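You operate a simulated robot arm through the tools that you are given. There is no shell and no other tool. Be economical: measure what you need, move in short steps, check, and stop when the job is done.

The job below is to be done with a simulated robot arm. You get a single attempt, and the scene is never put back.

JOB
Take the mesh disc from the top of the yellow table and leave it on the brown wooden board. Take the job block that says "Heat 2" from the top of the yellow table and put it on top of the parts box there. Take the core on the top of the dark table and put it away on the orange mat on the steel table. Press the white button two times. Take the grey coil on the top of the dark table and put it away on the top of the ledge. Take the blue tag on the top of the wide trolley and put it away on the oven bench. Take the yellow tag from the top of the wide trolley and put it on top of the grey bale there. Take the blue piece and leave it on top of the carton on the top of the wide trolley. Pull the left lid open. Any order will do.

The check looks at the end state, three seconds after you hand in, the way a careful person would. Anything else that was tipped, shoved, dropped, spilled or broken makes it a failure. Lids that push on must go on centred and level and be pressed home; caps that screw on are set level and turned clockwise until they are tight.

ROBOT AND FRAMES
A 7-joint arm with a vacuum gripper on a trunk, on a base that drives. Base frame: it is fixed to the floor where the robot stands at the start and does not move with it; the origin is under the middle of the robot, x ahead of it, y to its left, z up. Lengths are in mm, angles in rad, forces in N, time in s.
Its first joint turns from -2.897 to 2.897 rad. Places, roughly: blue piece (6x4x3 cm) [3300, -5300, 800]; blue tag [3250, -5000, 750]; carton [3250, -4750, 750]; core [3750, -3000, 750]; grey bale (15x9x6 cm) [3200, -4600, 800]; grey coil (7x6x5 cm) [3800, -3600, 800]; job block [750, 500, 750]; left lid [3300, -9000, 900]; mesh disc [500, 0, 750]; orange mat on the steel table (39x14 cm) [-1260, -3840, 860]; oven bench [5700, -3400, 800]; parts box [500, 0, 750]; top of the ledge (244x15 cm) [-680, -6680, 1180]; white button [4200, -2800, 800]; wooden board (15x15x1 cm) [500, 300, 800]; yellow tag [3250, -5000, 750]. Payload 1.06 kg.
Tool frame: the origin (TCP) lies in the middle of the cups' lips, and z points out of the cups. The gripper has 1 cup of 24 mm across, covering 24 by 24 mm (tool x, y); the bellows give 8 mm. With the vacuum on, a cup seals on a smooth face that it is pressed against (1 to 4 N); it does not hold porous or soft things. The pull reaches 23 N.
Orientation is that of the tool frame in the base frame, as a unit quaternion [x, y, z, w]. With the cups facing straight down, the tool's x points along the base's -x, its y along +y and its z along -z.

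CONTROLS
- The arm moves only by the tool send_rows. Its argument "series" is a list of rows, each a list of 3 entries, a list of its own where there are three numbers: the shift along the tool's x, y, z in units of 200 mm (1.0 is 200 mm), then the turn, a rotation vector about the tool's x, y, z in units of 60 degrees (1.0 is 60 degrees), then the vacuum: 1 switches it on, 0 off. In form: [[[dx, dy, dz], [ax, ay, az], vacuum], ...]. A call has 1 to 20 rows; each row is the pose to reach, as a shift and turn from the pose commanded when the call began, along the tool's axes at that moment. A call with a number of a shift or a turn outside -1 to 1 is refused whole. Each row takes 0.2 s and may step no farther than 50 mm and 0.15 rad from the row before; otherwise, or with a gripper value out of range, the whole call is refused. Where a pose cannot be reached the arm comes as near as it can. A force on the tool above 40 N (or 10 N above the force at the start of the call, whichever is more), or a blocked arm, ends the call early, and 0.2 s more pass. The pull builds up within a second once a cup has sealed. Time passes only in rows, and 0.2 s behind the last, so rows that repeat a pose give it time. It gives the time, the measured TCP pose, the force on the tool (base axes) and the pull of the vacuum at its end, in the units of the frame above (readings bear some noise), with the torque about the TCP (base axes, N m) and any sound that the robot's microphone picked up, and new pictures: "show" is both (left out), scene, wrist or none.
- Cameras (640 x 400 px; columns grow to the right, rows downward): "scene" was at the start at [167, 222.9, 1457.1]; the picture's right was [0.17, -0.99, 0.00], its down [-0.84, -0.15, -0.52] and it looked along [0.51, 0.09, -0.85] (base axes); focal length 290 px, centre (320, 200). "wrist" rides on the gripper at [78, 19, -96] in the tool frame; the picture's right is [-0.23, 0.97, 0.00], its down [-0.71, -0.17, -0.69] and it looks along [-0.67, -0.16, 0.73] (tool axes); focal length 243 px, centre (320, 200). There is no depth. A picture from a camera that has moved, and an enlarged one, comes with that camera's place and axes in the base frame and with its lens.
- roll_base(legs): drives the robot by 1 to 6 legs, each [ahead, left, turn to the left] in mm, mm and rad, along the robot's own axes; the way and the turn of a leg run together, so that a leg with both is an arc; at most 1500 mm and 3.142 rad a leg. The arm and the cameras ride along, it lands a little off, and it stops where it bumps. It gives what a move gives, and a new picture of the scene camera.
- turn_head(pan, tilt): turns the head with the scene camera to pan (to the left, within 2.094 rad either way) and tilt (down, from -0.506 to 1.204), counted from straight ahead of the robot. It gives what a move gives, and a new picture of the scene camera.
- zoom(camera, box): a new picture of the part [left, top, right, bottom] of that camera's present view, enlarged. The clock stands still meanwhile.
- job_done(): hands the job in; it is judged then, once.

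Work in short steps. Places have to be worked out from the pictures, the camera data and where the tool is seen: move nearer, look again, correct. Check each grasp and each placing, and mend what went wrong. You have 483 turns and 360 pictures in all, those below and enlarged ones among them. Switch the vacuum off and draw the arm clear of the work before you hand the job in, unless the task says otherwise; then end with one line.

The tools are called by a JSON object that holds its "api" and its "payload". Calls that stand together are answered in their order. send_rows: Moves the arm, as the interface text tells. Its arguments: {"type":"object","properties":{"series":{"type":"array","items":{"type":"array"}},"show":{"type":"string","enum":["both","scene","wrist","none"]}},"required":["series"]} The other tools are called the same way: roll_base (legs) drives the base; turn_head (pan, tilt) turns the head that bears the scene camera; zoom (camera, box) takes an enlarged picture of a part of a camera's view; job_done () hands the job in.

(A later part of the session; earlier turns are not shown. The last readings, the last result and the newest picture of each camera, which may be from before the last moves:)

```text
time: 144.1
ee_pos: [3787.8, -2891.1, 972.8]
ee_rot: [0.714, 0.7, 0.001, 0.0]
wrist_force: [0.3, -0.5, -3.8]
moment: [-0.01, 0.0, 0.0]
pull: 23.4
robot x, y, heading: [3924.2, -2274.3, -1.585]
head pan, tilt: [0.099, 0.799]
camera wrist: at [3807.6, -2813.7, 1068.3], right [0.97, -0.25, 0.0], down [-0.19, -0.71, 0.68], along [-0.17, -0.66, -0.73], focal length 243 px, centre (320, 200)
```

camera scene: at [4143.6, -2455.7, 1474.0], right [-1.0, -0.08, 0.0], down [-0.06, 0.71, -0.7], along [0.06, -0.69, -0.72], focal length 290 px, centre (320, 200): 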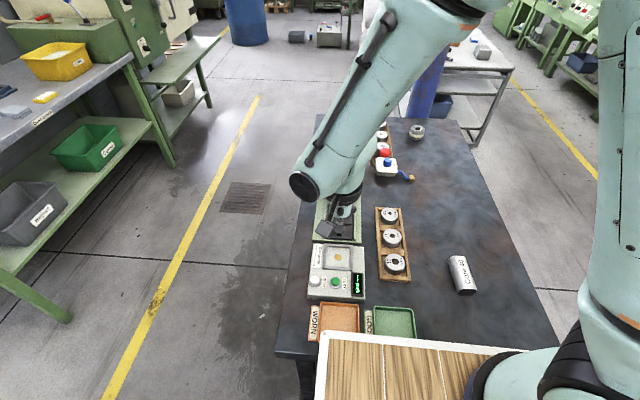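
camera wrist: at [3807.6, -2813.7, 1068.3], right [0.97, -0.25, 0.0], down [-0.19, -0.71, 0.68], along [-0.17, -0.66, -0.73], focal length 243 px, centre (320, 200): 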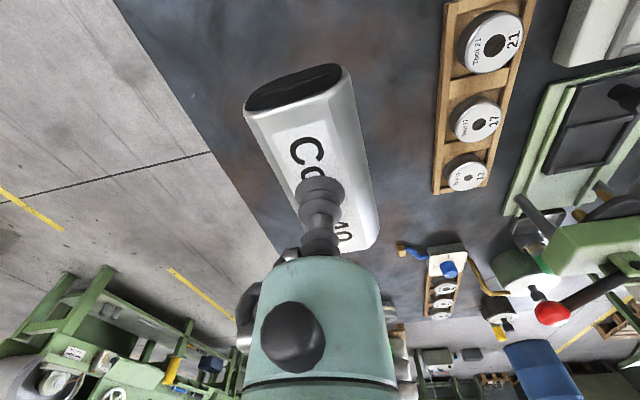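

Core held. Center and raise the arm, then turn to face west for the drive to the steel table.

{"api": "send_rows", "payload": {"series": [[[0, 0.15, -0.15], [0, 0, 0], 1], [[0, 0.3, -0.3], [0, 0, 0], 1], [[0, 0.45, -0.45], [0, 0, 0], 1], [[0, 0.6, -0.6], [0, 0, 0], 1], [[0, 0.7, -0.75], [0, 0, 0], 1], [[0, 0.7, -0.9], [0, 0, 0], 1]], "show": "none"}}

{"api": "roll_base", "payload": {"legs": [[0, 0, -1.555], [880, 0, 0], [0, 1366, 0]]}}

{"api": "turn_head", "payload": {"pan": 0.1, "tilt": 0.5}}

```text
time: 145.5
ee_pos: [3929.7, -2893.8, 1152.3]
ee_rot: [0.715, 0.699, 0.001, -0.002]
wrist_force: [0.6, -0.7, -3.5]
moment: [0.03, -0.01, 0.01]
pull: 23.2
robot x, y, heading: [3926.2, -2276.8, -1.588]
head pan, tilt: [0.099, 0.799]
```

```text
time: 160.4
ee_pos: [2426.3, -3636.3, 1152.2]
ee_rot: [1.0, -0.007, -0.001, 0.0]
wrist_force: [-0.4, 0.3, -3.7]
moment: [0.02, -0.03, 0.01]
pull: 22.9
robot x, y, heading: [3046.7, -3633.8, 3.134]
head pan, tilt: [0.099, 0.799]
camera scene: at [2864.8, -3846.9, 1474.0], right [-0.09, 1.0, 0.0], down [0.71, 0.07, -0.7], along [-0.69, -0.06, -0.72], focal length 290 px, centre (320, 200)
```

scene: 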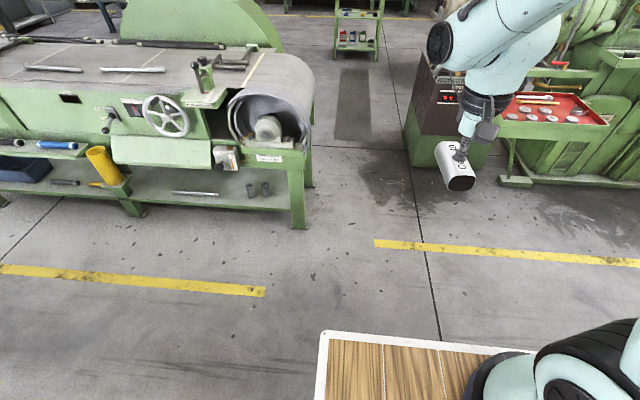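

```text
time: 161.2
ee_pos: [2426.0, -3636.8, 1152.3]
ee_rot: [1.0, -0.006, 0.0, 0.0]
wrist_force: [-0.1, -0.1, -4.2]
moment: [0.02, 0.01, 0.01]
pull: 22.8
robot x, y, heading: [3048.6, -3629.4, 3.136]
head pan, tilt: [0.099, 0.499]
camera scene: at [2854.6, -3847.8, 1499.9], right [-0.09, 1.0, 0.0], down [0.48, 0.04, -0.88], along [-0.87, -0.08, -0.48], focal length 290 px, centre (320, 200)
```

scene: 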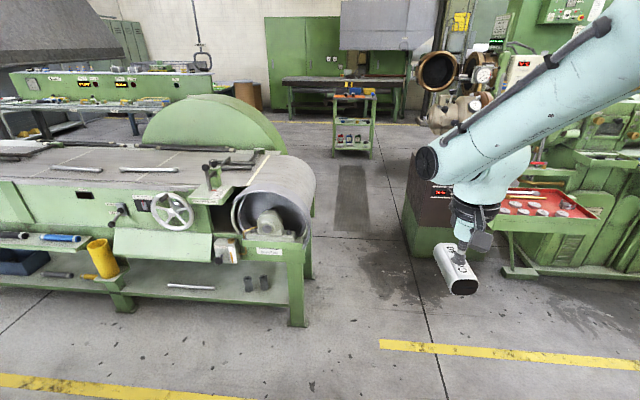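

{"api": "roll_base", "payload": {"legs": [[1300, 0, 0.006]]}}

```text
time: 167.7
ee_pos: [1119.3, -3644.0, 1152.3]
ee_rot: [1.0, 0.001, -0.001, -0.001]
wrist_force: [-0.2, 0.5, -3.4]
moment: [0.05, -0.04, 0.0]
pull: 22.9
robot x, y, heading: [1737.6, -3627.1, -3.139]
head pan, tilt: [0.099, 0.499]
camera scene: at [1550.2, -3849.4, 1500.0], right [-0.1, 0.99, 0.0], down [0.48, 0.05, -0.88], along [-0.87, -0.09, -0.48], focal length 290 px, centre (320, 200)
```

scene: 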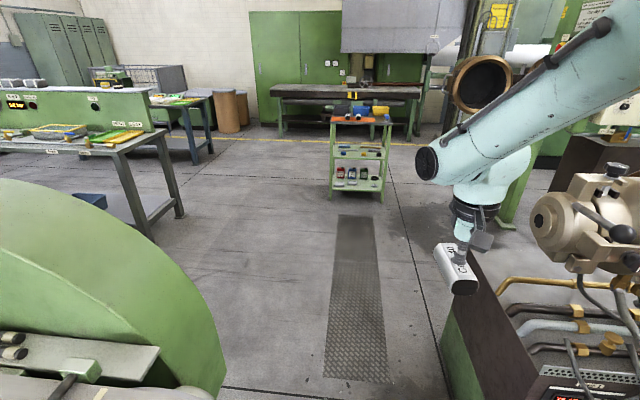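

{"api": "roll_base", "payload": {"legs": [[1450, 10, 0]]}}

{"api": "turn_head", "payload": {"pan": 0.1, "tilt": 0.65}}

```text
time: 174.9
ee_pos: [-326.8, -3639.6, 1151.6]
ee_rot: [1.0, -0.007, 0.001, 0.0]
wrist_force: [-0.7, 0.9, -3.4]
moment: [-0.01, -0.01, -0.01]
pull: 23.1
robot x, y, heading: [295.2, -3636.5, 3.131]
head pan, tilt: [0.099, 0.499]
camera scene: at [100.9, -3851.8, 1500.0], right [-0.09, 1.0, 0.0], down [0.48, 0.04, -0.88], along [-0.87, -0.08, -0.48], focal length 290 px, centre (320, 200)
```

scene: 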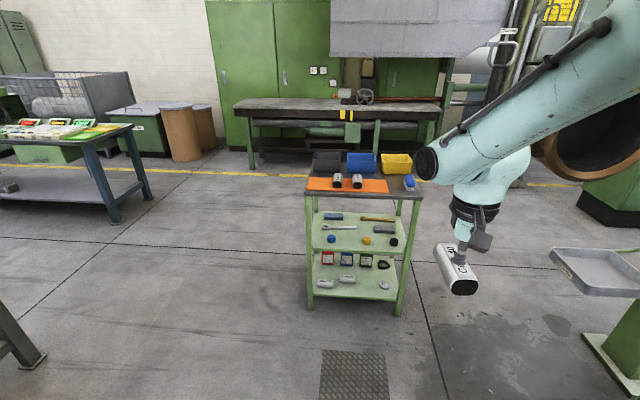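

```text
time: 175.6
ee_pos: [-327.6, -3638.9, 1151.6]
ee_rot: [1.0, -0.007, 0.001, 0.0]
wrist_force: [0.4, -0.1, -3.4]
moment: [0.0, 0.04, 0.02]
pull: 23.1
robot x, y, heading: [292.4, -3633.9, 3.131]
head pan, tilt: [0.099, 0.649]
camera scene: at [105.1, -3851.4, 1486.7], right [-0.09, 1.0, 0.0], down [0.6, 0.05, -0.8], along [-0.79, -0.07, -0.6], focal length 290 px, centre (320, 200)
```

scene: 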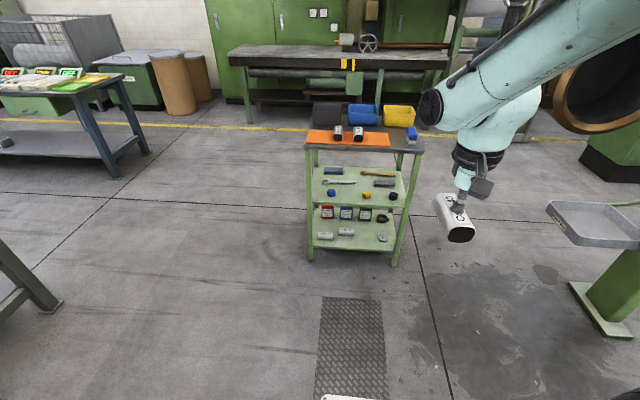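

Mat visible; free space on the mat both sides of the two cylinders. Drive to about (−640,−3760).

{"api": "roll_base", "payload": {"legs": [[930, 120, 0.01]]}}

{"api": "turn_head", "payload": {"pan": 0.1, "tilt": 0.95}}

{"api": "zoom", "payload": {"camera": "wrist", "box": [0, 0, 640, 400]}}

```text
time: 180.5
ee_pos: [-1255.0, -3761.8, 1151.9]
ee_rot: [1.0, -0.001, 0.001, 0.0]
wrist_force: [-0.6, 0.0, -3.4]
moment: [-0.02, -0.05, 0.01]
pull: 23.1
robot x, y, heading: [-633.3, -3754.5, -3.139]
head pan, tilt: [0.099, 0.649]
camera scene: at [-820.6, -3968.7, 1486.6], right [-0.1, 0.99, 0.0], down [0.6, 0.06, -0.8], along [-0.79, -0.08, -0.6], focal length 290 px, centre (320, 200)
```

scene: 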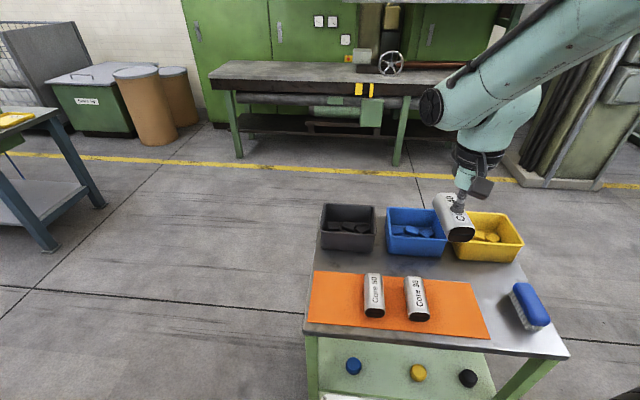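

```text
time: 181.3
ee_pos: [-1254.3, -3761.9, 1152.7]
ee_rot: [1.0, -0.001, 0.001, -0.001]
wrist_force: [0.3, -0.8, -3.9]
moment: [-0.01, -0.03, 0.02]
pull: 22.9
robot x, y, heading: [-634.1, -3753.3, -3.139]
head pan, tilt: [0.099, 0.949]
camera scene: at [-806.6, -3967.3, 1462.5], right [-0.1, 0.99, 0.0], down [0.81, 0.08, -0.58], along [-0.58, -0.06, -0.81], focal length 290 px, centre (320, 200)
```

scene: 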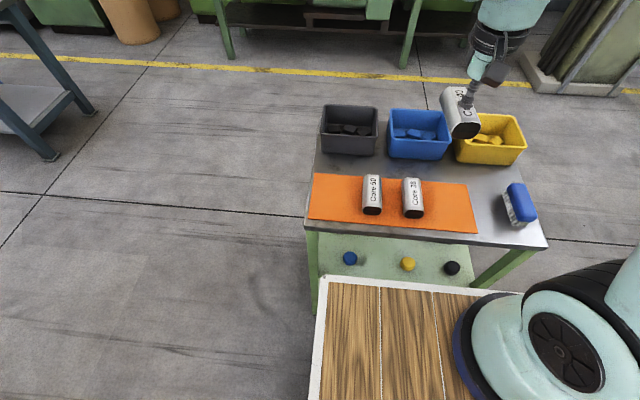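

```text
1.00 times, centred on (320, 200) of wrist (not enlarged: the box is as wide or as high as the picture)
camera zoom: at [-1177.1, -3781.7, 1248.2], right [-0.24, -0.97, 0.0], down [-0.71, 0.17, 0.68], along [-0.66, 0.16, -0.73], focal length 243 px, centre (320, 200)
```

zoom: 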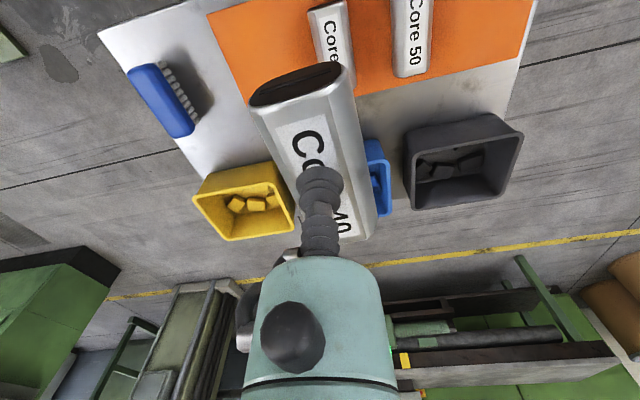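

Target on the mat's free right part: (−1246,−3700). Move and lower to z≈960.

{"api": "send_rows", "payload": {"series": [[[0.02, -0.15, 0.1], [0, 0, 0], 1], [[0.045, -0.31, 0.2], [0, 0, 0], 1], [[0.045, -0.31, 0.4], [0, 0, 0], 1], [[0.045, -0.31, 0.6], [0, 0, 0], 1], [[0.045, -0.31, 0.8], [0, 0, 0], 1], [[0.045, -0.31, 0.95], [0, 0, 0], 1], [[0.045, -0.31, 0.95], [0, 0, 0], 1]], "show": "both"}}

{"api": "zoom", "payload": {"camera": "scene", "box": [300, 90, 540, 250]}}

```text
time: 182.9
ee_pos: [-1245.4, -3698.2, 961.0]
ee_rot: [1.0, -0.001, 0.001, 0.0]
wrist_force: [0.1, 0.0, -3.6]
moment: [0.01, -0.04, -0.01]
pull: 22.5
robot x, y, heading: [-634.8, -3750.5, -3.145]
head pan, tilt: [0.099, 0.949]
camera scene: at [-806.4, -3967.3, 1462.5], right [-0.1, 0.99, 0.0], down [0.81, 0.08, -0.58], along [-0.58, -0.06, -0.81], focal length 290 px, centre (320, 200)
camera wrist: at [-1167.5, -3718.8, 1058.1], right [-0.24, -0.97, 0.0], down [-0.71, 0.17, 0.68], along [-0.66, 0.16, -0.73], focal length 243 px, centre (320, 200)
```

scene: 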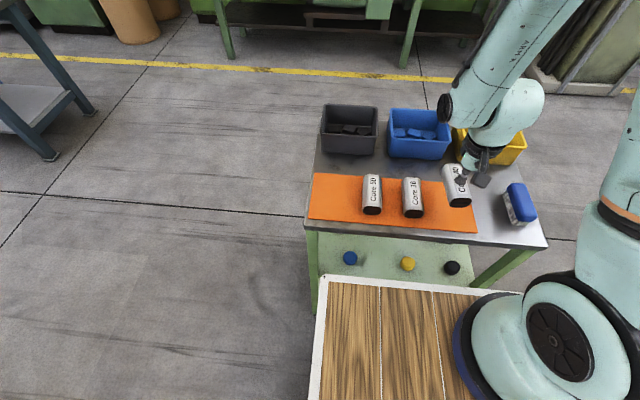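
wrist: 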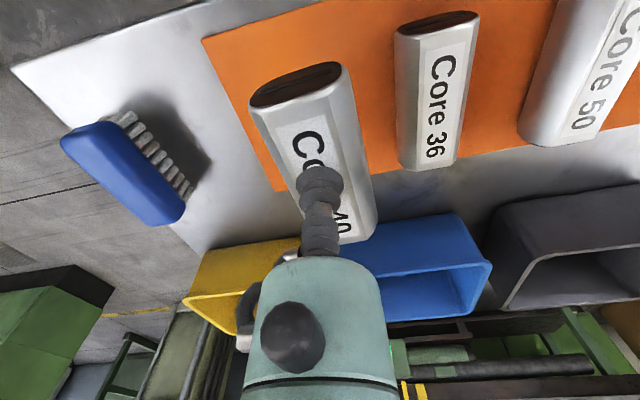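

```text
2.50 times, centred on (420, 170) of scene
camera zoom: at [-806.4, -3967.3, 1462.5], right [-0.1, 0.99, 0.0], down [0.81, 0.08, -0.58], along [-0.58, -0.06, -0.81], focal length 725 px, centre (70, 275)
```

zoom: 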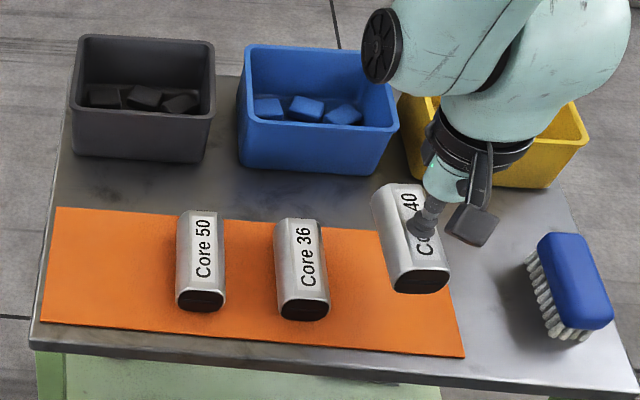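

Align the yaw (≈0.2 rad) and lower to z≈922.

{"api": "send_rows", "payload": {"series": [[[0, 0.025, 0.05], [0, 0, 0.1], 1], [[0, 0.025, 0.1], [0, 0, 0.2], 1], [[0, 0.025, 0.19], [0, 0, 0.2], 1], [[0, 0.025, 0.19], [0, 0, 0.2], 1]], "show": "wrist"}}

{"api": "zoom", "payload": {"camera": "scene", "box": [380, 130, 540, 250]}}

```text
time: 183.9
ee_pos: [-1245.6, -3704.8, 924.4]
ee_rot: [0.994, -0.106, 0.001, 0.0]
wrist_force: [0.9, -0.1, -3.1]
moment: [-0.02, 0.02, 0.0]
pull: 23.0
robot x, y, heading: [-635.2, -3748.9, -3.139]
head pan, tilt: [0.099, 0.949]
camera wrist: at [-1173.3, -3740.7, 1020.2], right [-0.43, -0.9, 0.0], down [-0.66, 0.32, 0.68], along [-0.62, 0.3, -0.73], focal length 243 px, centre (320, 200)
```

wrist: 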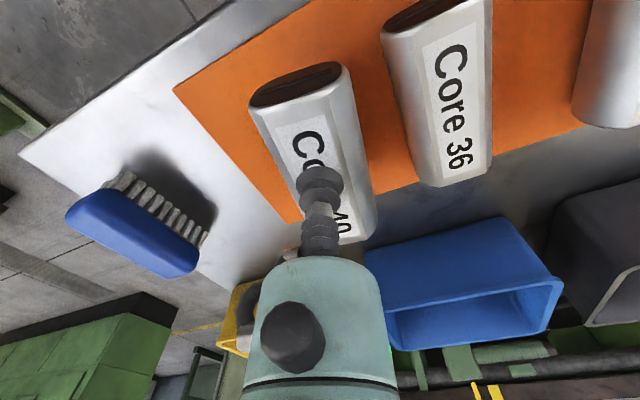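

```text
3.33 times, centred on (460, 190) of scene
camera zoom: at [-806.5, -3967.3, 1462.5], right [-0.1, 0.99, 0.0], down [0.81, 0.08, -0.58], along [-0.58, -0.06, -0.81], focal length 966 px, centre (-147, 233)
```

zoom: 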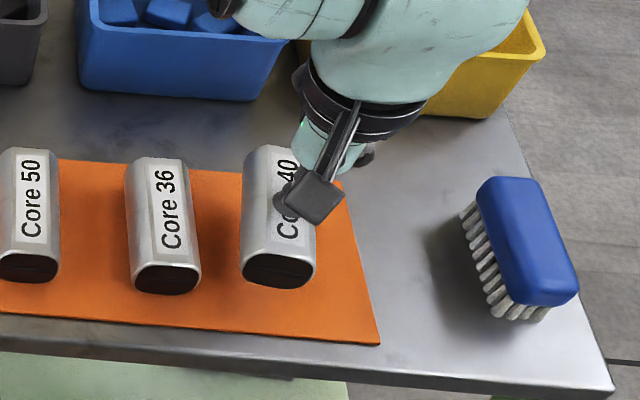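

{"api": "send_rows", "payload": {"series": [[[0, 0, 0.03], [0, 0, 0], 1], [[0, 0, 0.05], [0, 0, 0], 1], [[0, 0, 0.05], [0, 0, 0], 1]], "show": "none"}}

```text
time: 184.7
ee_pos: [-1244.6, -3705.8, 914.6]
ee_rot: [0.994, -0.106, 0.001, 0.0]
wrist_force: [-0.3, -0.3, -3.7]
moment: [0.02, -0.01, 0.01]
pull: 22.9
robot x, y, heading: [-637.1, -3750.0, -3.142]
head pan, tilt: [0.099, 0.949]
```

{"api": "send_rows", "payload": {"series": [[[0, 0, 0.02], [0, 0, 0], 1], [[0, 0, 0.03], [0, 0, 0], 1], [[0, 0, 0.03], [0, 0, 0], 1]], "show": "none"}}

{"api": "zoom", "payload": {"camera": "scene", "box": [380, 130, 540, 250]}}

```text
time: 185.5
ee_pos: [-1244.7, -3705.4, 907.4]
ee_rot: [0.994, -0.105, 0.001, 0.0]
wrist_force: [0.2, 0.1, -3.9]
moment: [0.01, -0.02, 0.03]
pull: 22.9
robot x, y, heading: [-632.6, -3749.4, -3.143]
head pan, tilt: [0.099, 0.949]
```

```text
3.33 times, centred on (460, 190) of scene
camera zoom: at [-806.5, -3967.3, 1462.5], right [-0.1, 0.99, 0.0], down [0.81, 0.08, -0.58], along [-0.58, -0.06, -0.81], focal length 966 px, centre (-147, 233)
```

zoom: 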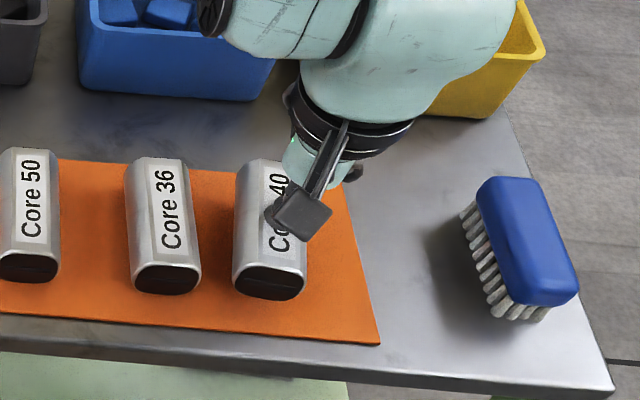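

{"api": "send_rows", "payload": {"series": [[[0, 0, 0.02], [0, 0, 0], 1], [[0, 0, 0.03], [0, 0, 0], 1], [[0, 0, 0.03], [0, 0, 0], 1]], "show": "none"}}

```text
time: 186.3
ee_pos: [-1245.9, -3704.6, 901.5]
ee_rot: [0.994, -0.105, 0.0, 0.0]
wrist_force: [-0.2, 0.6, -4.1]
moment: [0.0, 0.0, 0.0]
pull: 22.7
robot x, y, heading: [-633.9, -3751.9, -3.141]
head pan, tilt: [0.099, 0.949]
```

{"api": "send_rows", "payload": {"series": [[[0, 0, 0.015], [0, 0, 0], 1], [[0, 0, 0.03], [0, 0, 0], 1], [[0, 0, 0.03], [0, 0, 0], 1]], "show": "none"}}

```text
time: 187.1
ee_pos: [-1244.8, -3705.8, 895.8]
ee_rot: [0.994, -0.105, 0.0, 0.001]
wrist_force: [0.2, -0.2, -3.6]
moment: [0.0, -0.04, 0.02]
pull: 23.0
robot x, y, heading: [-635.0, -3752.2, -3.14]
head pan, tilt: [0.099, 0.949]
```

{"api": "zoom", "payload": {"camera": "scene", "box": [380, 130, 540, 250]}}

{"api": "send_rows", "payload": {"series": [[[0, 0, 0.01], [0, 0, 0], 1], [[0, 0, 0.02], [0, 0, 0], 1], [[0, 0, 0.02], [0, 0, 0], 1]], "show": "none"}}

```text
3.33 times, centred on (460, 190) of scene
camera zoom: at [-806.5, -3967.3, 1462.5], right [-0.1, 0.99, 0.0], down [0.81, 0.08, -0.58], along [-0.58, -0.06, -0.81], focal length 966 px, centre (-147, 233)
```

zoom: 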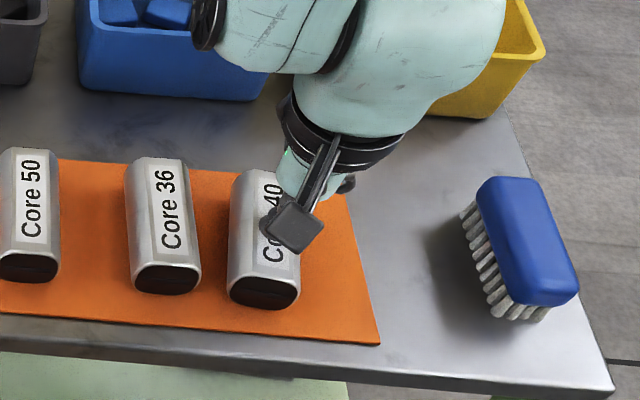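

```text
time: 187.9
ee_pos: [-1244.6, -3705.0, 892.2]
ee_rot: [0.994, -0.106, 0.001, 0.0]
wrist_force: [3.1, 0.2, 7.0]
moment: [0.0, 0.08, -0.04]
pull: 22.7
robot x, y, heading: [-632.5, -3751.2, -3.142]
head pan, tilt: [0.099, 0.949]
```

Contact. Release and lift straight up.

{"api": "send_rows", "payload": {"series": [[[0, 0, -0.005], [0, 0, 0], 0], [[0, 0, -0.005], [0, 0, 0], 0], [[0, 0, -0.005], [0, 0, 0], 0], [[0, 0, -0.01], [0, 0, 0], 0], [[0, 0, -0.1], [0, 0, 0], 0], [[0, 0, -0.3], [0, 0, 0], 0], [[0, 0, -0.5], [0, 0, 0], 0], [[0, 0, -0.75], [0, 0, 0], 0], [[0, 0, -1], [0, 0, 0], 0]], "show": "scene"}}

```text
time: 189.9
ee_pos: [-1246.5, -3705.9, 1092.5]
ee_rot: [0.994, -0.106, 0.001, 0.001]
wrist_force: [-1.2, -0.4, -0.6]
moment: [0.0, 0.02, 0.01]
pull: 0.0
robot x, y, heading: [-630.7, -3751.5, -3.138]
head pan, tilt: [0.099, 0.949]
camera scene: at [-807.0, -3967.5, 1462.4], right [-0.1, 0.99, 0.0], down [0.81, 0.08, -0.58], along [-0.58, -0.06, -0.81], focal length 290 px, centre (320, 200)
```

scene: 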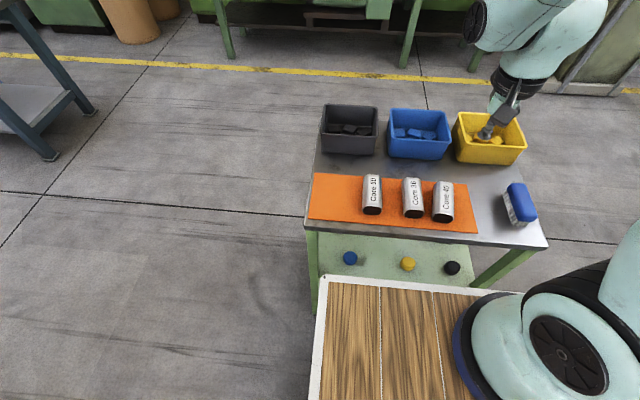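

Core placed. Reset yaw, raise, back off and turn east, then return through the gap.

{"api": "send_rows", "payload": {"series": [[[0, 0, -0.1], [0, 0, -0.1], 0], [[0, 0, -0.2], [0, 0, -0.2], 0], [[0, 0, -0.3], [0, 0, -0.2], 0]], "show": "none"}}

{"api": "roll_base", "payload": {"legs": [[-450, -110, 0], [0, 0, 3.138]]}}

```text
time: 190.7
ee_pos: [-1245.8, -3704.8, 1151.7]
ee_rot: [1.0, -0.001, 0.001, 0.0]
wrist_force: [0.2, 0.3, -0.1]
moment: [0.02, 0.0, 0.0]
pull: 0.1
robot x, y, heading: [-635.1, -3750.0, -3.148]
head pan, tilt: [0.099, 0.949]
```

```text
time: 200.8
ee_pos: [428.5, -3681.3, 1152.0]
ee_rot: [-0.003, 1.0, 0.0, -0.001]
wrist_force: [-0.4, -0.6, -0.1]
moment: [-0.02, -0.02, 0.01]
pull: 0.0
robot x, y, heading: [-184.8, -3637.1, 0.011]
head pan, tilt: [0.099, 0.949]
camera scene: at [-12.5, -3420.4, 1462.5], right [0.11, -0.99, 0.0], down [-0.81, -0.09, -0.58], along [0.58, 0.06, -0.81], focal length 290 px, centre (320, 200)
```

scene: 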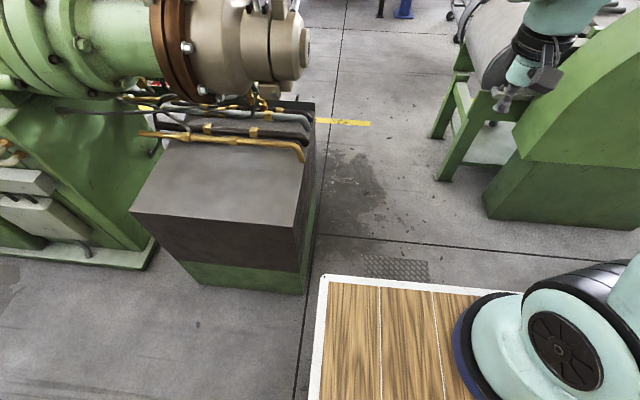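

Clear by ~100 mm. Drive east through the gap again, correcting heading midway.

{"api": "roll_base", "payload": {"legs": [[0, 0, -0.009], [1400, 0, 0]]}}

```text
time: 208.1
ee_pos: [1822.9, -3674.0, 1152.3]
ee_rot: [-0.003, 1.0, 0.0, -0.001]
wrist_force: [0.7, 0.3, 0.7]
moment: [-0.01, -0.01, -0.01]
pull: 0.1
robot x, y, heading: [1208.5, -3633.0, 0.008]
head pan, tilt: [0.099, 0.949]
camera scene: at [1381.3, -3412.9, 1462.5], right [0.11, -0.99, 0.0], down [-0.81, -0.09, -0.58], along [0.58, 0.06, -0.81], focal length 290 px, centre (320, 200)
```

scene: 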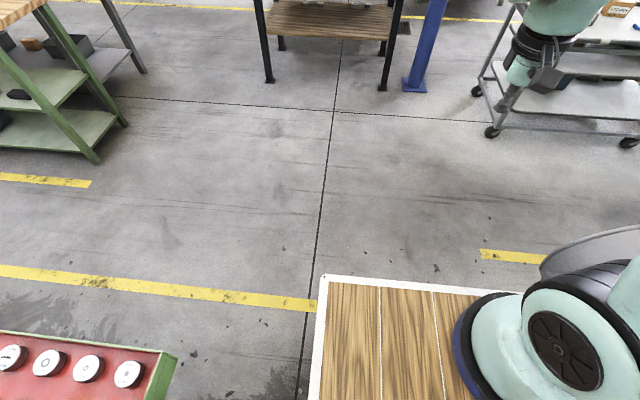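

{"api": "roll_base", "payload": {"legs": [[1500, 0, -0.008], [380, 150, 0]]}}

{"api": "turn_head", "payload": {"pan": -0.1, "tilt": 0.85}}

{"api": "zoom", "payload": {"camera": "wrist", "box": [0, 0, 640, 400]}}

```text
time: 217.7
ee_pos: [3700.4, -3489.4, 1150.8]
ee_rot: [-0.007, 1.0, 0.0, 0.0]
wrist_force: [-0.2, 0.8, -0.1]
moment: [0.03, 0.03, 0.06]
pull: 0.0
robot x, y, heading: [3089.4, -3454.5, 0.017]
head pan, tilt: [0.099, 0.949]
camera scene: at [3256.3, -3232.0, 1462.5], right [0.12, -0.99, 0.0], down [-0.81, -0.1, -0.58], along [0.58, 0.07, -0.81], focal length 290 px, centre (320, 200)
```

scene: 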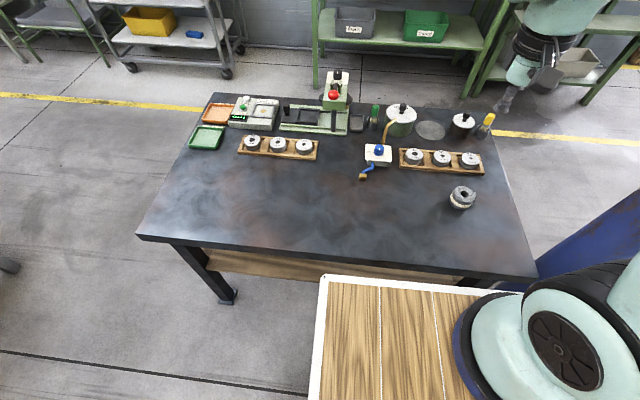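

```text
time: 218.4
ee_pos: [3700.2, -3488.8, 1151.5]
ee_rot: [-0.008, 1.0, 0.0, -0.001]
wrist_force: [-0.5, -0.4, -0.4]
moment: [0.0, -0.04, -0.02]
pull: 0.1
robot x, y, heading: [3088.4, -3455.3, 0.022]
head pan, tilt: [-0.099, 0.85]
camera scene: at [3261.9, -3246.8, 1470.0], right [-0.08, -1.0, 0.0], down [-0.75, 0.06, -0.66], along [0.66, -0.05, -0.75], focal length 290 px, centre (320, 200)
```

scene: 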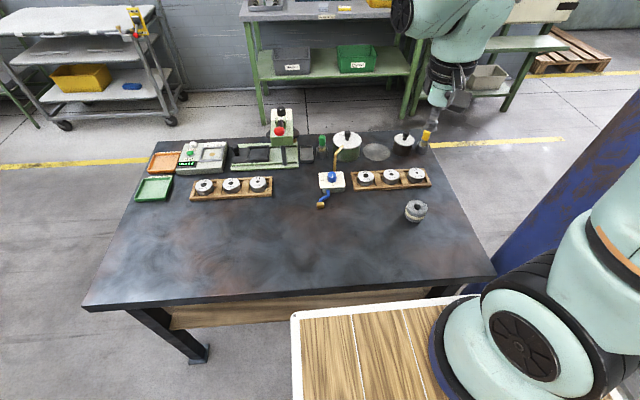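

```text
1.00 times, centred on (320, 200) of wrist (not enlarged: the box is as wide or as high as the picture)
camera zoom: at [3621.4, -3472.0, 1248.1], right [0.22, 0.98, 0.0], down [0.71, -0.16, 0.68], along [0.67, -0.15, -0.73], focal length 243 px, centre (320, 200)
```

zoom: 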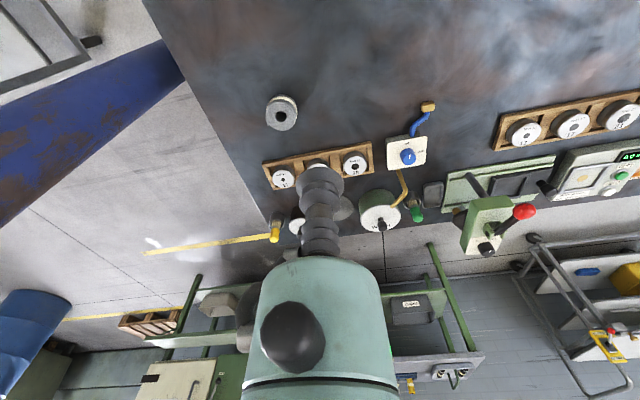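

{"api": "zoom", "payload": {"camera": "scene", "box": [370, 130, 470, 230]}}

{"api": "zoom", "payload": {"camera": "wrist", "box": [240, 70, 320, 150]}}

{"api": "zoom", "payload": {"camera": "scene", "box": [130, 120, 290, 220]}}

```text
4.00 times, centred on (420, 180) of scene
camera zoom: at [3261.9, -3246.8, 1470.0], right [-0.08, -1.0, 0.0], down [-0.75, 0.06, -0.66], along [0.66, -0.05, -0.75], focal length 1159 px, centre (-80, 280)
```

zoom: 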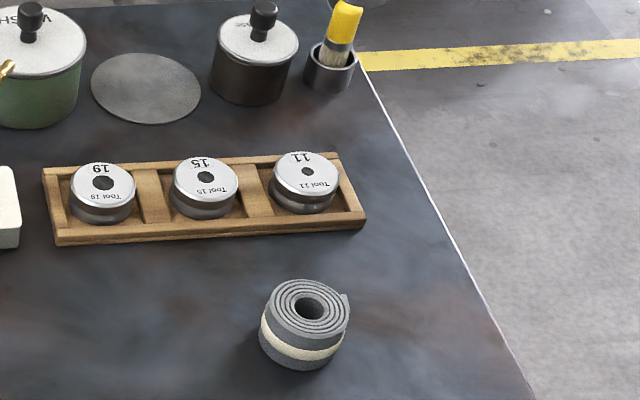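

```text
5.00 times, centred on (280, 110) of wrist
camera zoom: at [3621.4, -3472.0, 1248.1], right [0.22, 0.98, 0.0], down [0.71, -0.16, 0.68], along [0.67, -0.15, -0.73], focal length 1213 px, centre (520, 650)
```

zoom: 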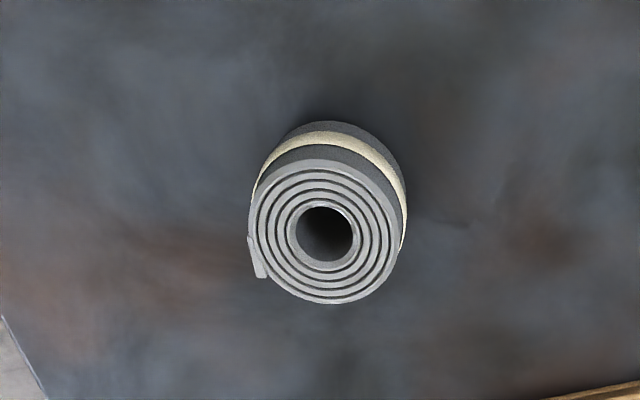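

```text
4.00 times, centred on (210, 170) of scene
camera zoom: at [3261.9, -3246.8, 1470.0], right [-0.08, -1.0, 0.0], down [-0.75, 0.06, -0.66], along [0.66, -0.05, -0.75], focal length 1159 px, centre (760, 320)
```

zoom: 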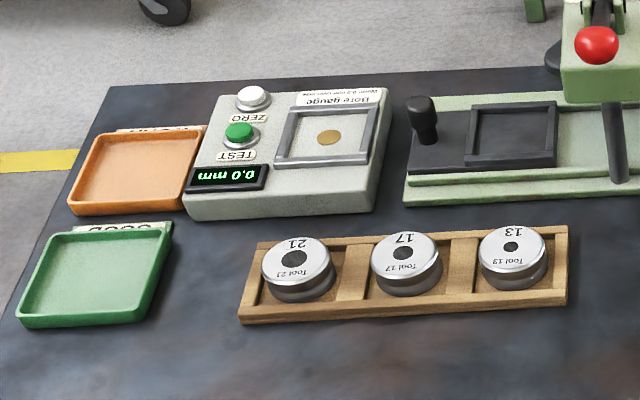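

The coil stands upright, top ≈(3805,−3588,793), with an open core. Move above it and look closely.

{"api": "send_rows", "payload": {"series": [[[-0.15, -0.15, 0.1], [0, 0, 0], 0], [[-0.3, -0.3, 0.2], [0, 0, 0], 0], [[-0.45, -0.45, 0.3], [0, 0, 0], 0], [[-0.515, -0.505, 0.5], [0, 0, 0], 0], [[-0.515, -0.505, 0.7], [0, 0, 0], 0], [[-0.515, -0.505, 0.9], [0, 0, 0], 0], [[-0.515, -0.505, 1], [0, 0, 0], 0]], "show": "none"}}

{"api": "send_rows", "payload": {"series": [[[0, 0, 0.2], [0, 0, 0], 0], [[0, 0, 0.4], [0, 0, 0], 0], [[0, 0, 0.55], [0, 0, 0], 0], [[0, 0, 0.55], [0, 0, 0], 0]], "show": "wrist"}}

{"api": "zoom", "payload": {"camera": "scene", "box": [370, 150, 470, 250]}}

```text
time: 220.0
ee_pos: [3803.8, -3587.8, 951.8]
ee_rot: [-0.008, 1.0, -0.001, 0.0]
wrist_force: [-1.0, -0.3, -0.2]
moment: [0.03, 0.0, 0.0]
pull: 0.1
robot x, y, heading: [3089.9, -3452.9, 0.015]
head pan, tilt: [-0.099, 0.85]
```

```text
time: 221.0
ee_pos: [3804.7, -3587.0, 841.4]
ee_rot: [-0.009, 1.0, 0.0, 0.0]
wrist_force: [0.0, 0.0, 0.1]
moment: [0.0, -0.02, 0.02]
pull: 0.1
robot x, y, heading: [3088.1, -3452.8, 0.017]
head pan, tilt: [-0.099, 0.85]
camera wrist: at [3725.7, -3571.0, 937.8], right [0.22, 0.98, 0.0], down [0.71, -0.16, 0.68], along [0.67, -0.15, -0.73], focal length 243 px, centre (320, 200)
```

wrist: 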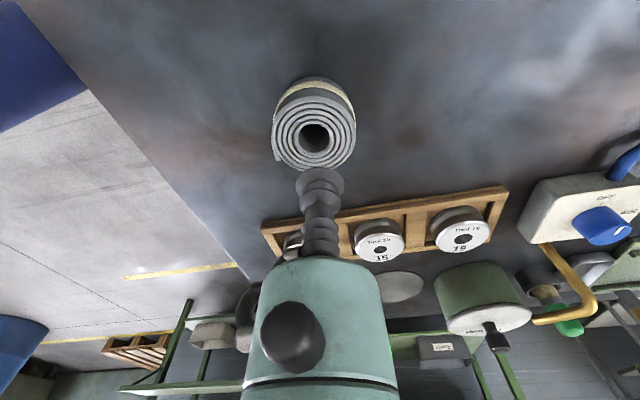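

```text
4.00 times, centred on (420, 200) of scene
camera zoom: at [3261.9, -3246.9, 1470.0], right [-0.08, -1.0, 0.0], down [-0.75, 0.06, -0.66], along [0.66, -0.05, -0.75], focal length 1159 px, centre (-80, 200)
```

zoom: 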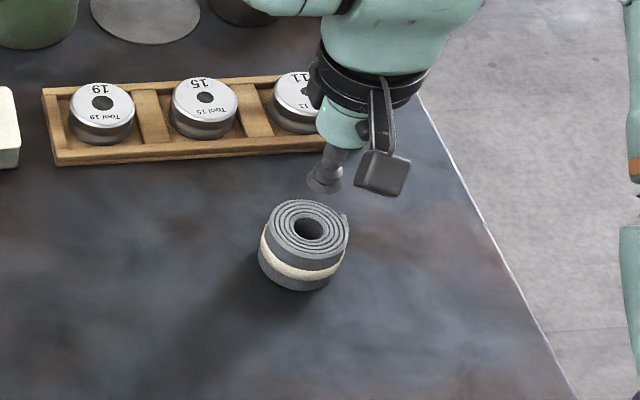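

Hole ≈20 mm, coil ≈56 mm: the lip may just seal around the hole. Try centred at (3801,−3591).

{"api": "send_rows", "payload": {"series": [[[0.02, -0.02, 0.1], [0, 0, 0], 1], [[0.02, -0.02, 0.2], [0, 0, 0], 1], [[0.02, -0.02, 0.24], [0, 0, 0], 1], [[0.02, -0.02, 0.24], [0, 0, 0], 1]], "show": "wrist"}}

{"api": "zoom", "payload": {"camera": "scene", "box": [380, 170, 460, 250]}}

```text
time: 222.0
ee_pos: [3799.6, -3591.8, 793.7]
ee_rot: [-0.008, 1.0, 0.0, -0.001]
wrist_force: [0.2, -0.4, 0.5]
moment: [-0.02, 0.0, 0.04]
pull: 0.0
robot x, y, heading: [3087.2, -3454.4, 0.02]
head pan, tilt: [-0.099, 0.85]
camera wrist: at [3721.3, -3575.5, 889.5], right [0.22, 0.98, 0.0], down [0.71, -0.16, 0.68], along [0.67, -0.15, -0.73], focal length 243 px, centre (320, 200)
```

wrist: 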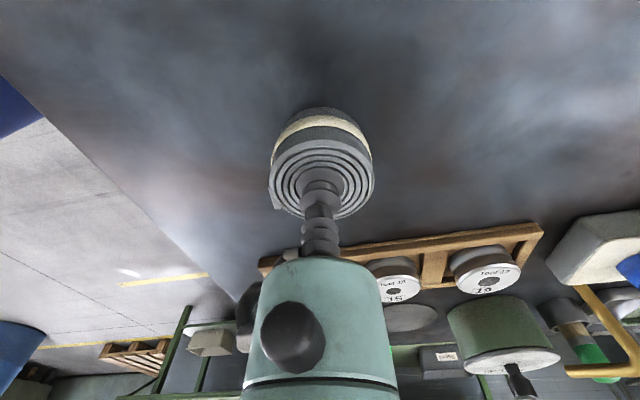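

```text
5.00 times, centred on (420, 210) of scene
camera zoom: at [3262.0, -3246.9, 1470.0], right [-0.08, -1.0, 0.0], down [-0.75, 0.06, -0.66], along [0.66, -0.05, -0.75], focal length 1449 px, centre (-180, 150)
```

zoom: 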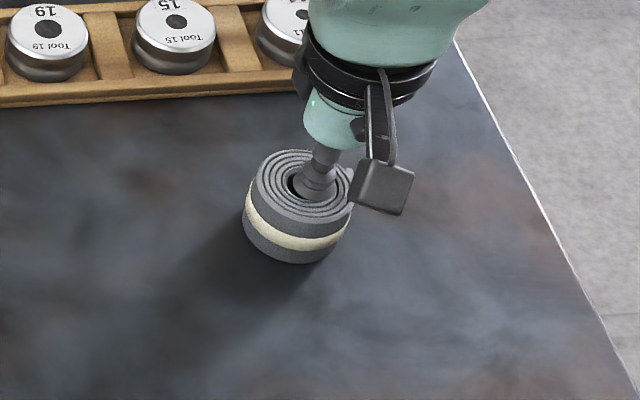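

Cup is still ~9 mm above; refine: shift +4 mm in x and lower in small steps.

{"api": "send_rows", "payload": {"series": [[[-0.02, 0, 0.02], [0, 0, 0], 1], [[-0.02, 0, 0.04], [0, 0, 0], 1], [[-0.02, 0, 0.05], [0, 0, 0], 1], [[-0.02, 0, 0.05], [0, 0, 0], 1], [[-0.02, 0, 0.05], [0, 0, 0], 1]], "show": "wrist"}}

{"api": "zoom", "payload": {"camera": "scene", "box": [390, 180, 450, 240]}}

```text
time: 223.2
ee_pos: [3803.7, -3592.9, 782.9]
ee_rot: [-0.008, 1.0, 0.0, -0.001]
wrist_force: [-6.8, 2.8, 7.9]
moment: [0.02, 0.03, -0.02]
pull: 23.2
robot x, y, heading: [3083.3, -3452.8, 0.019]
head pan, tilt: [-0.099, 0.85]
camera wrist: at [3725.1, -3575.1, 879.9], right [0.22, 0.98, 0.0], down [0.71, -0.16, 0.68], along [0.67, -0.15, -0.73], focal length 243 px, centre (320, 200)
```

wrist: 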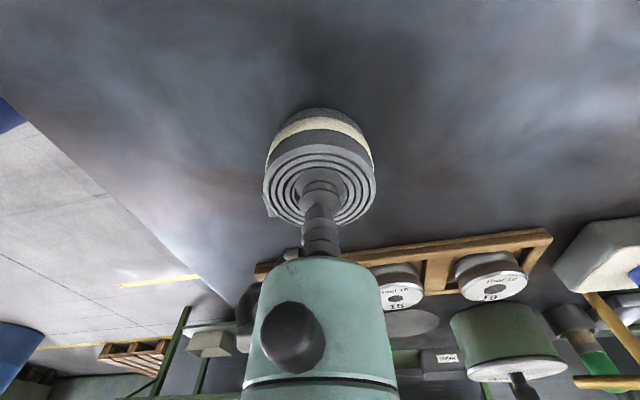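

```text
6.67 times, centred on (420, 210) of scene
camera zoom: at [3261.4, -3246.7, 1470.1], right [-0.08, -1.0, 0.0], down [-0.75, 0.06, -0.66], along [0.66, -0.05, -0.75], focal length 1932 px, centre (-347, 133)
```

zoom: 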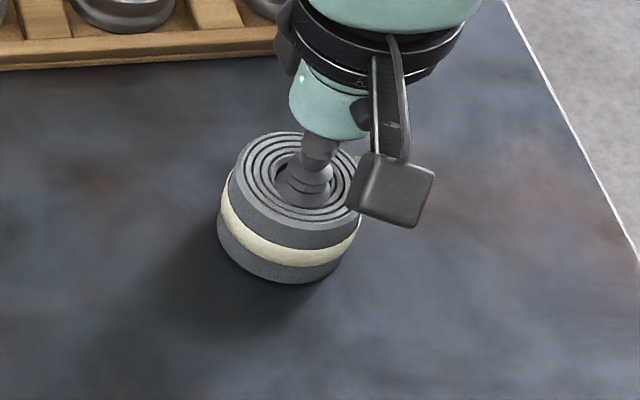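

Sealed at 23 N. Lift slowly and check it holds.

{"api": "send_rows", "payload": {"series": [[[0, 0, -0.03], [0, 0, 0], 1], [[0, 0, -0.1], [0, 0, 0], 1], [[0, 0, -0.3], [0, 0, 0], 1], [[0, 0, -0.5], [0, 0, 0], 1], [[0, 0, -0.75], [0, 0, 0], 1], [[0, 0, -1], [0, 0, 0], 1]], "show": "wrist"}}

{"api": "send_rows", "payload": {"series": [[[0.1, 0.1, -0.2], [0, 0, 0], 1], [[0.2, 0.2, -0.4], [0, 0, 0], 1], [[0.3, 0.35, -0.55], [0, 0, 0], 1], [[0.4, 0.5, -0.7], [0, 0, 0], 1], [[0.5, 0.65, -0.8], [0, 0, 0], 1]], "show": "none"}}

```text
time: 224.6
ee_pos: [3805.4, -3592.3, 983.7]
ee_rot: [-0.008, 1.0, -0.001, -0.002]
wrist_force: [0.9, 0.7, -1.8]
moment: [0.0, 0.03, 0.03]
pull: 22.8
robot x, y, heading: [3086.4, -3452.8, 0.022]
head pan, tilt: [-0.099, 0.85]
camera wrist: at [3725.7, -3574.7, 1079.4], right [0.22, 0.98, 0.0], down [0.71, -0.16, 0.68], along [0.67, -0.15, -0.73], focal length 243 px, centre (320, 200)
```

wrist: 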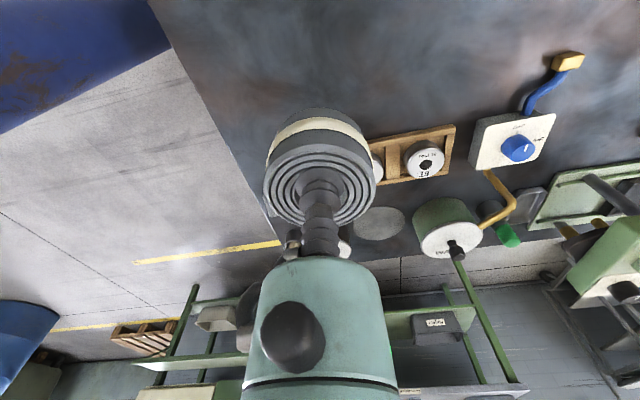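

```text
time: 225.8
ee_pos: [3703.9, -3464.3, 1145.1]
ee_rot: [-0.008, 1.0, -0.001, 0.0]
wrist_force: [-0.1, 0.4, -1.1]
moment: [0.01, 0.06, 0.02]
pull: 22.4
robot x, y, heading: [3084.0, -3453.6, 0.015]
head pan, tilt: [-0.099, 0.85]
```

Coil held (≈2 N). Back off, turn to face west via the north, and line up with the gap.

{"api": "roll_base", "payload": {"legs": [[-200, -170, 0], [0, 0, 3.122]]}}

{"api": "turn_head", "payload": {"pan": 0.1, "tilt": 0.5}}

```text
time: 235.0
ee_pos: [2274.1, -3610.7, 1143.7]
ee_rot: [1.0, 0.002, 0.002, 0.001]
wrist_force: [-0.7, -0.8, -1.1]
moment: [-0.01, -0.02, -0.03]
pull: 22.6
robot x, y, heading: [2893.0, -3624.4, -3.133]
head pan, tilt: [-0.099, 0.85]
camera scene: at [2714.3, -3829.3, 1470.0], right [0.09, 1.0, 0.0], down [0.75, -0.07, -0.66], along [-0.66, 0.06, -0.75], focal length 290 px, centre (320, 200)
```

scene: 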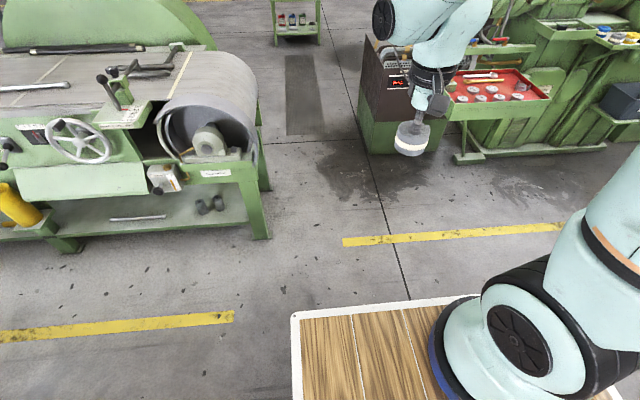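

```text
time: 235.8
ee_pos: [2274.9, -3611.3, 1143.6]
ee_rot: [1.0, 0.003, 0.001, 0.001]
wrist_force: [-0.1, 0.2, -1.9]
moment: [-0.01, -0.01, 0.0]
pull: 22.8
robot x, y, heading: [2888.3, -3625.2, -3.132]
head pan, tilt: [0.099, 0.499]
camera scene: at [2701.7, -3846.2, 1499.9], right [-0.11, 0.99, 0.0], down [0.48, 0.05, -0.88], along [-0.87, -0.09, -0.48], focal length 290 px, centre (320, 200)
```

scene: 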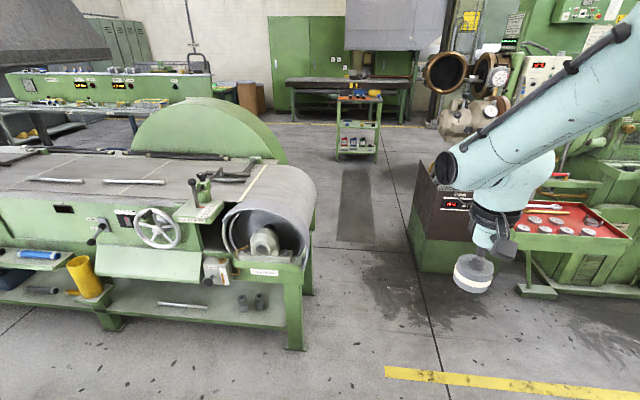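

{"api": "roll_base", "payload": {"legs": [[1400, 5, -0.009]]}}

```text
time: 242.8
ee_pos: [878.9, -3616.4, 1144.6]
ee_rot: [1.0, -0.001, 0.001, 0.0]
wrist_force: [-0.9, -0.6, -1.0]
moment: [-0.02, -0.01, 0.0]
pull: 22.9
robot x, y, heading: [1493.6, -3636.3, -3.144]
head pan, tilt: [0.099, 0.499]
camera scene: at [1304.4, -3856.0, 1500.0], right [-0.1, 0.99, 0.0], down [0.48, 0.05, -0.88], along [-0.87, -0.09, -0.48], focal length 290 px, centre (320, 200)
```

scene: 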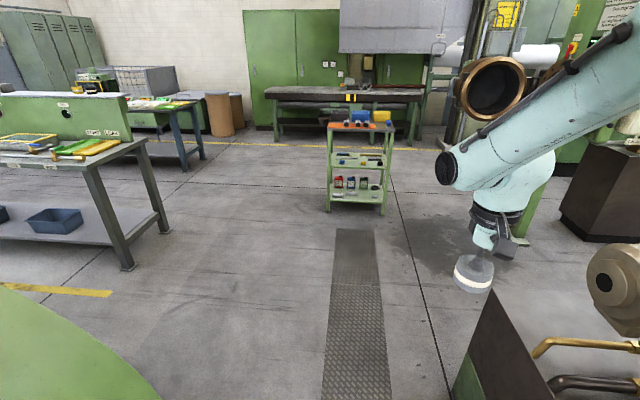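

{"api": "roll_base", "payload": {"legs": [[1300, 5, 0.003], [0, 1000, 0]]}}

{"api": "turn_head", "payload": {"pan": 0.6, "tilt": 0.5}}

```text
time: 254.2
ee_pos: [-436.3, -4629.0, 1145.0]
ee_rot: [1.0, -0.005, 0.001, 0.0]
wrist_force: [-0.6, 0.5, -1.2]
moment: [0.01, -0.02, -0.01]
pull: 22.7
robot x, y, heading: [178.0, -4653.1, 3.136]
head pan, tilt: [0.099, 0.499]
camera scene: at [-11.9, -4871.6, 1500.0], right [-0.09, 1.0, 0.0], down [0.48, 0.04, -0.88], along [-0.87, -0.08, -0.48], focal length 290 px, centre (320, 200)
```

scene: 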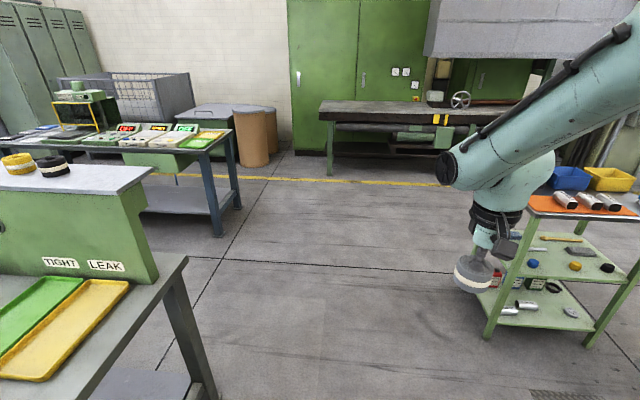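

```text
time: 255.1
ee_pos: [-437.2, -4629.3, 1145.1]
ee_rot: [1.0, -0.004, 0.001, 0.0]
wrist_force: [0.6, -0.5, -1.7]
moment: [-0.01, 0.0, -0.01]
pull: 22.9
robot x, y, heading: [177.6, -4656.6, 3.136]
head pan, tilt: [0.6, 0.499]
camera scene: at [3.3, -4914.0, 1500.0], right [-0.56, 0.83, 0.0], down [0.4, 0.27, -0.88], along [-0.73, -0.49, -0.48], focal length 290 px, centre (320, 200)
```

scene: 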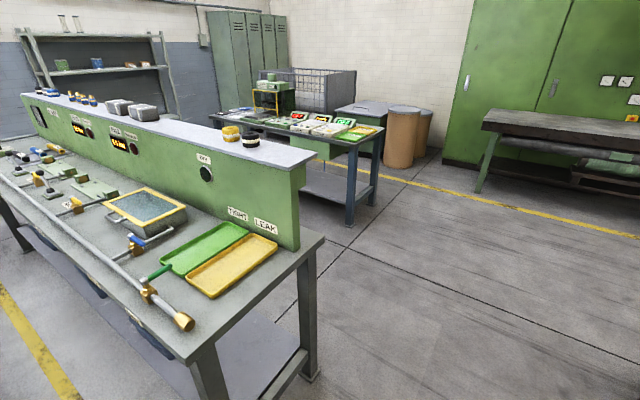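

The ledge's near (north) end has free space; coils already sit on it. I raise the arm, turn to face south and stand at the table's north end.

{"api": "send_rows", "payload": {"series": [[[0, 0, -0.2], [0, 0, 0], 1], [[0, 0, -0.4], [0, 0, 0], 1], [[0, 0, -0.6], [0, 0, 0], 1], [[0, 0, -0.8], [0, 0, 0], 1], [[0, 0, -0.8], [0, 0, 0], 1]], "show": "none"}}

{"api": "roll_base", "payload": {"legs": [[0, 0, 1.575], [0, -650, 0]]}}

{"api": "turn_head", "payload": {"pan": 0.1, "tilt": 0.6}}

```text
time: 256.3
ee_pos: [-433.9, -4628.6, 1305.4]
ee_rot: [1.0, -0.004, 0.001, 0.0]
wrist_force: [0.3, 0.1, -0.8]
moment: [-0.01, -0.01, 0.02]
pull: 23.2
robot x, y, heading: [180.1, -4654.5, 3.137]
head pan, tilt: [0.6, 0.499]
```

```text
time: 263.8
ee_pos: [-486.8, -5273.5, 1305.1]
ee_rot: [0.705, 0.709, 0.0, -0.001]
wrist_force: [0.1, -0.7, -0.6]
moment: [0.0, -0.01, 0.04]
pull: 23.2
robot x, y, heading: [-466.6, -4656.3, -1.563]
head pan, tilt: [0.6, 0.499]
camera scene: at [-206.2, -4830.0, 1500.0], right [-0.82, -0.57, 0.0], down [-0.27, 0.39, -0.88], along [0.5, -0.72, -0.48], focal length 290 px, centre (320, 200)
```

scene: 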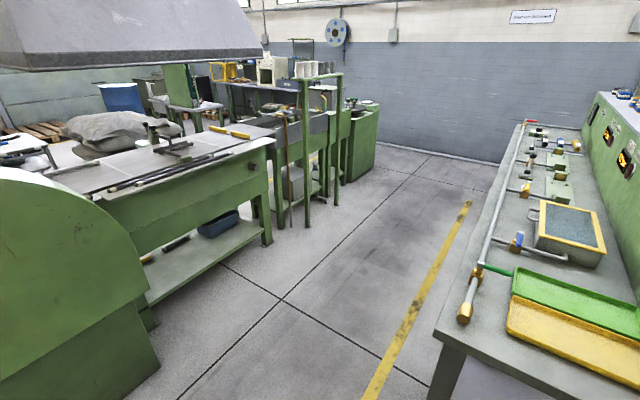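

```text
time: 264.7
ee_pos: [-485.9, -5273.1, 1305.8]
ee_rot: [0.706, 0.709, 0.0, 0.0]
wrist_force: [0.9, 0.3, -1.3]
moment: [0.02, 0.01, 0.02]
pull: 22.7
robot x, y, heading: [-468.3, -4657.5, -1.559]
head pan, tilt: [0.099, 0.6]
camera scene: at [-248.6, -4843.2, 1490.9], right [-0.99, -0.11, 0.0], down [-0.06, 0.56, -0.83], along [0.09, -0.82, -0.56], focal length 290 px, centre (320, 200)
```

scene: 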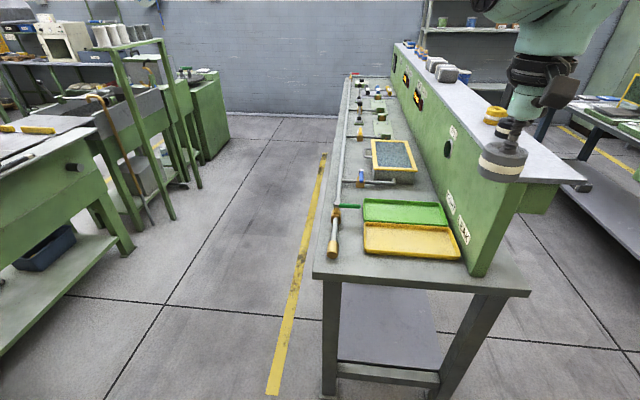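

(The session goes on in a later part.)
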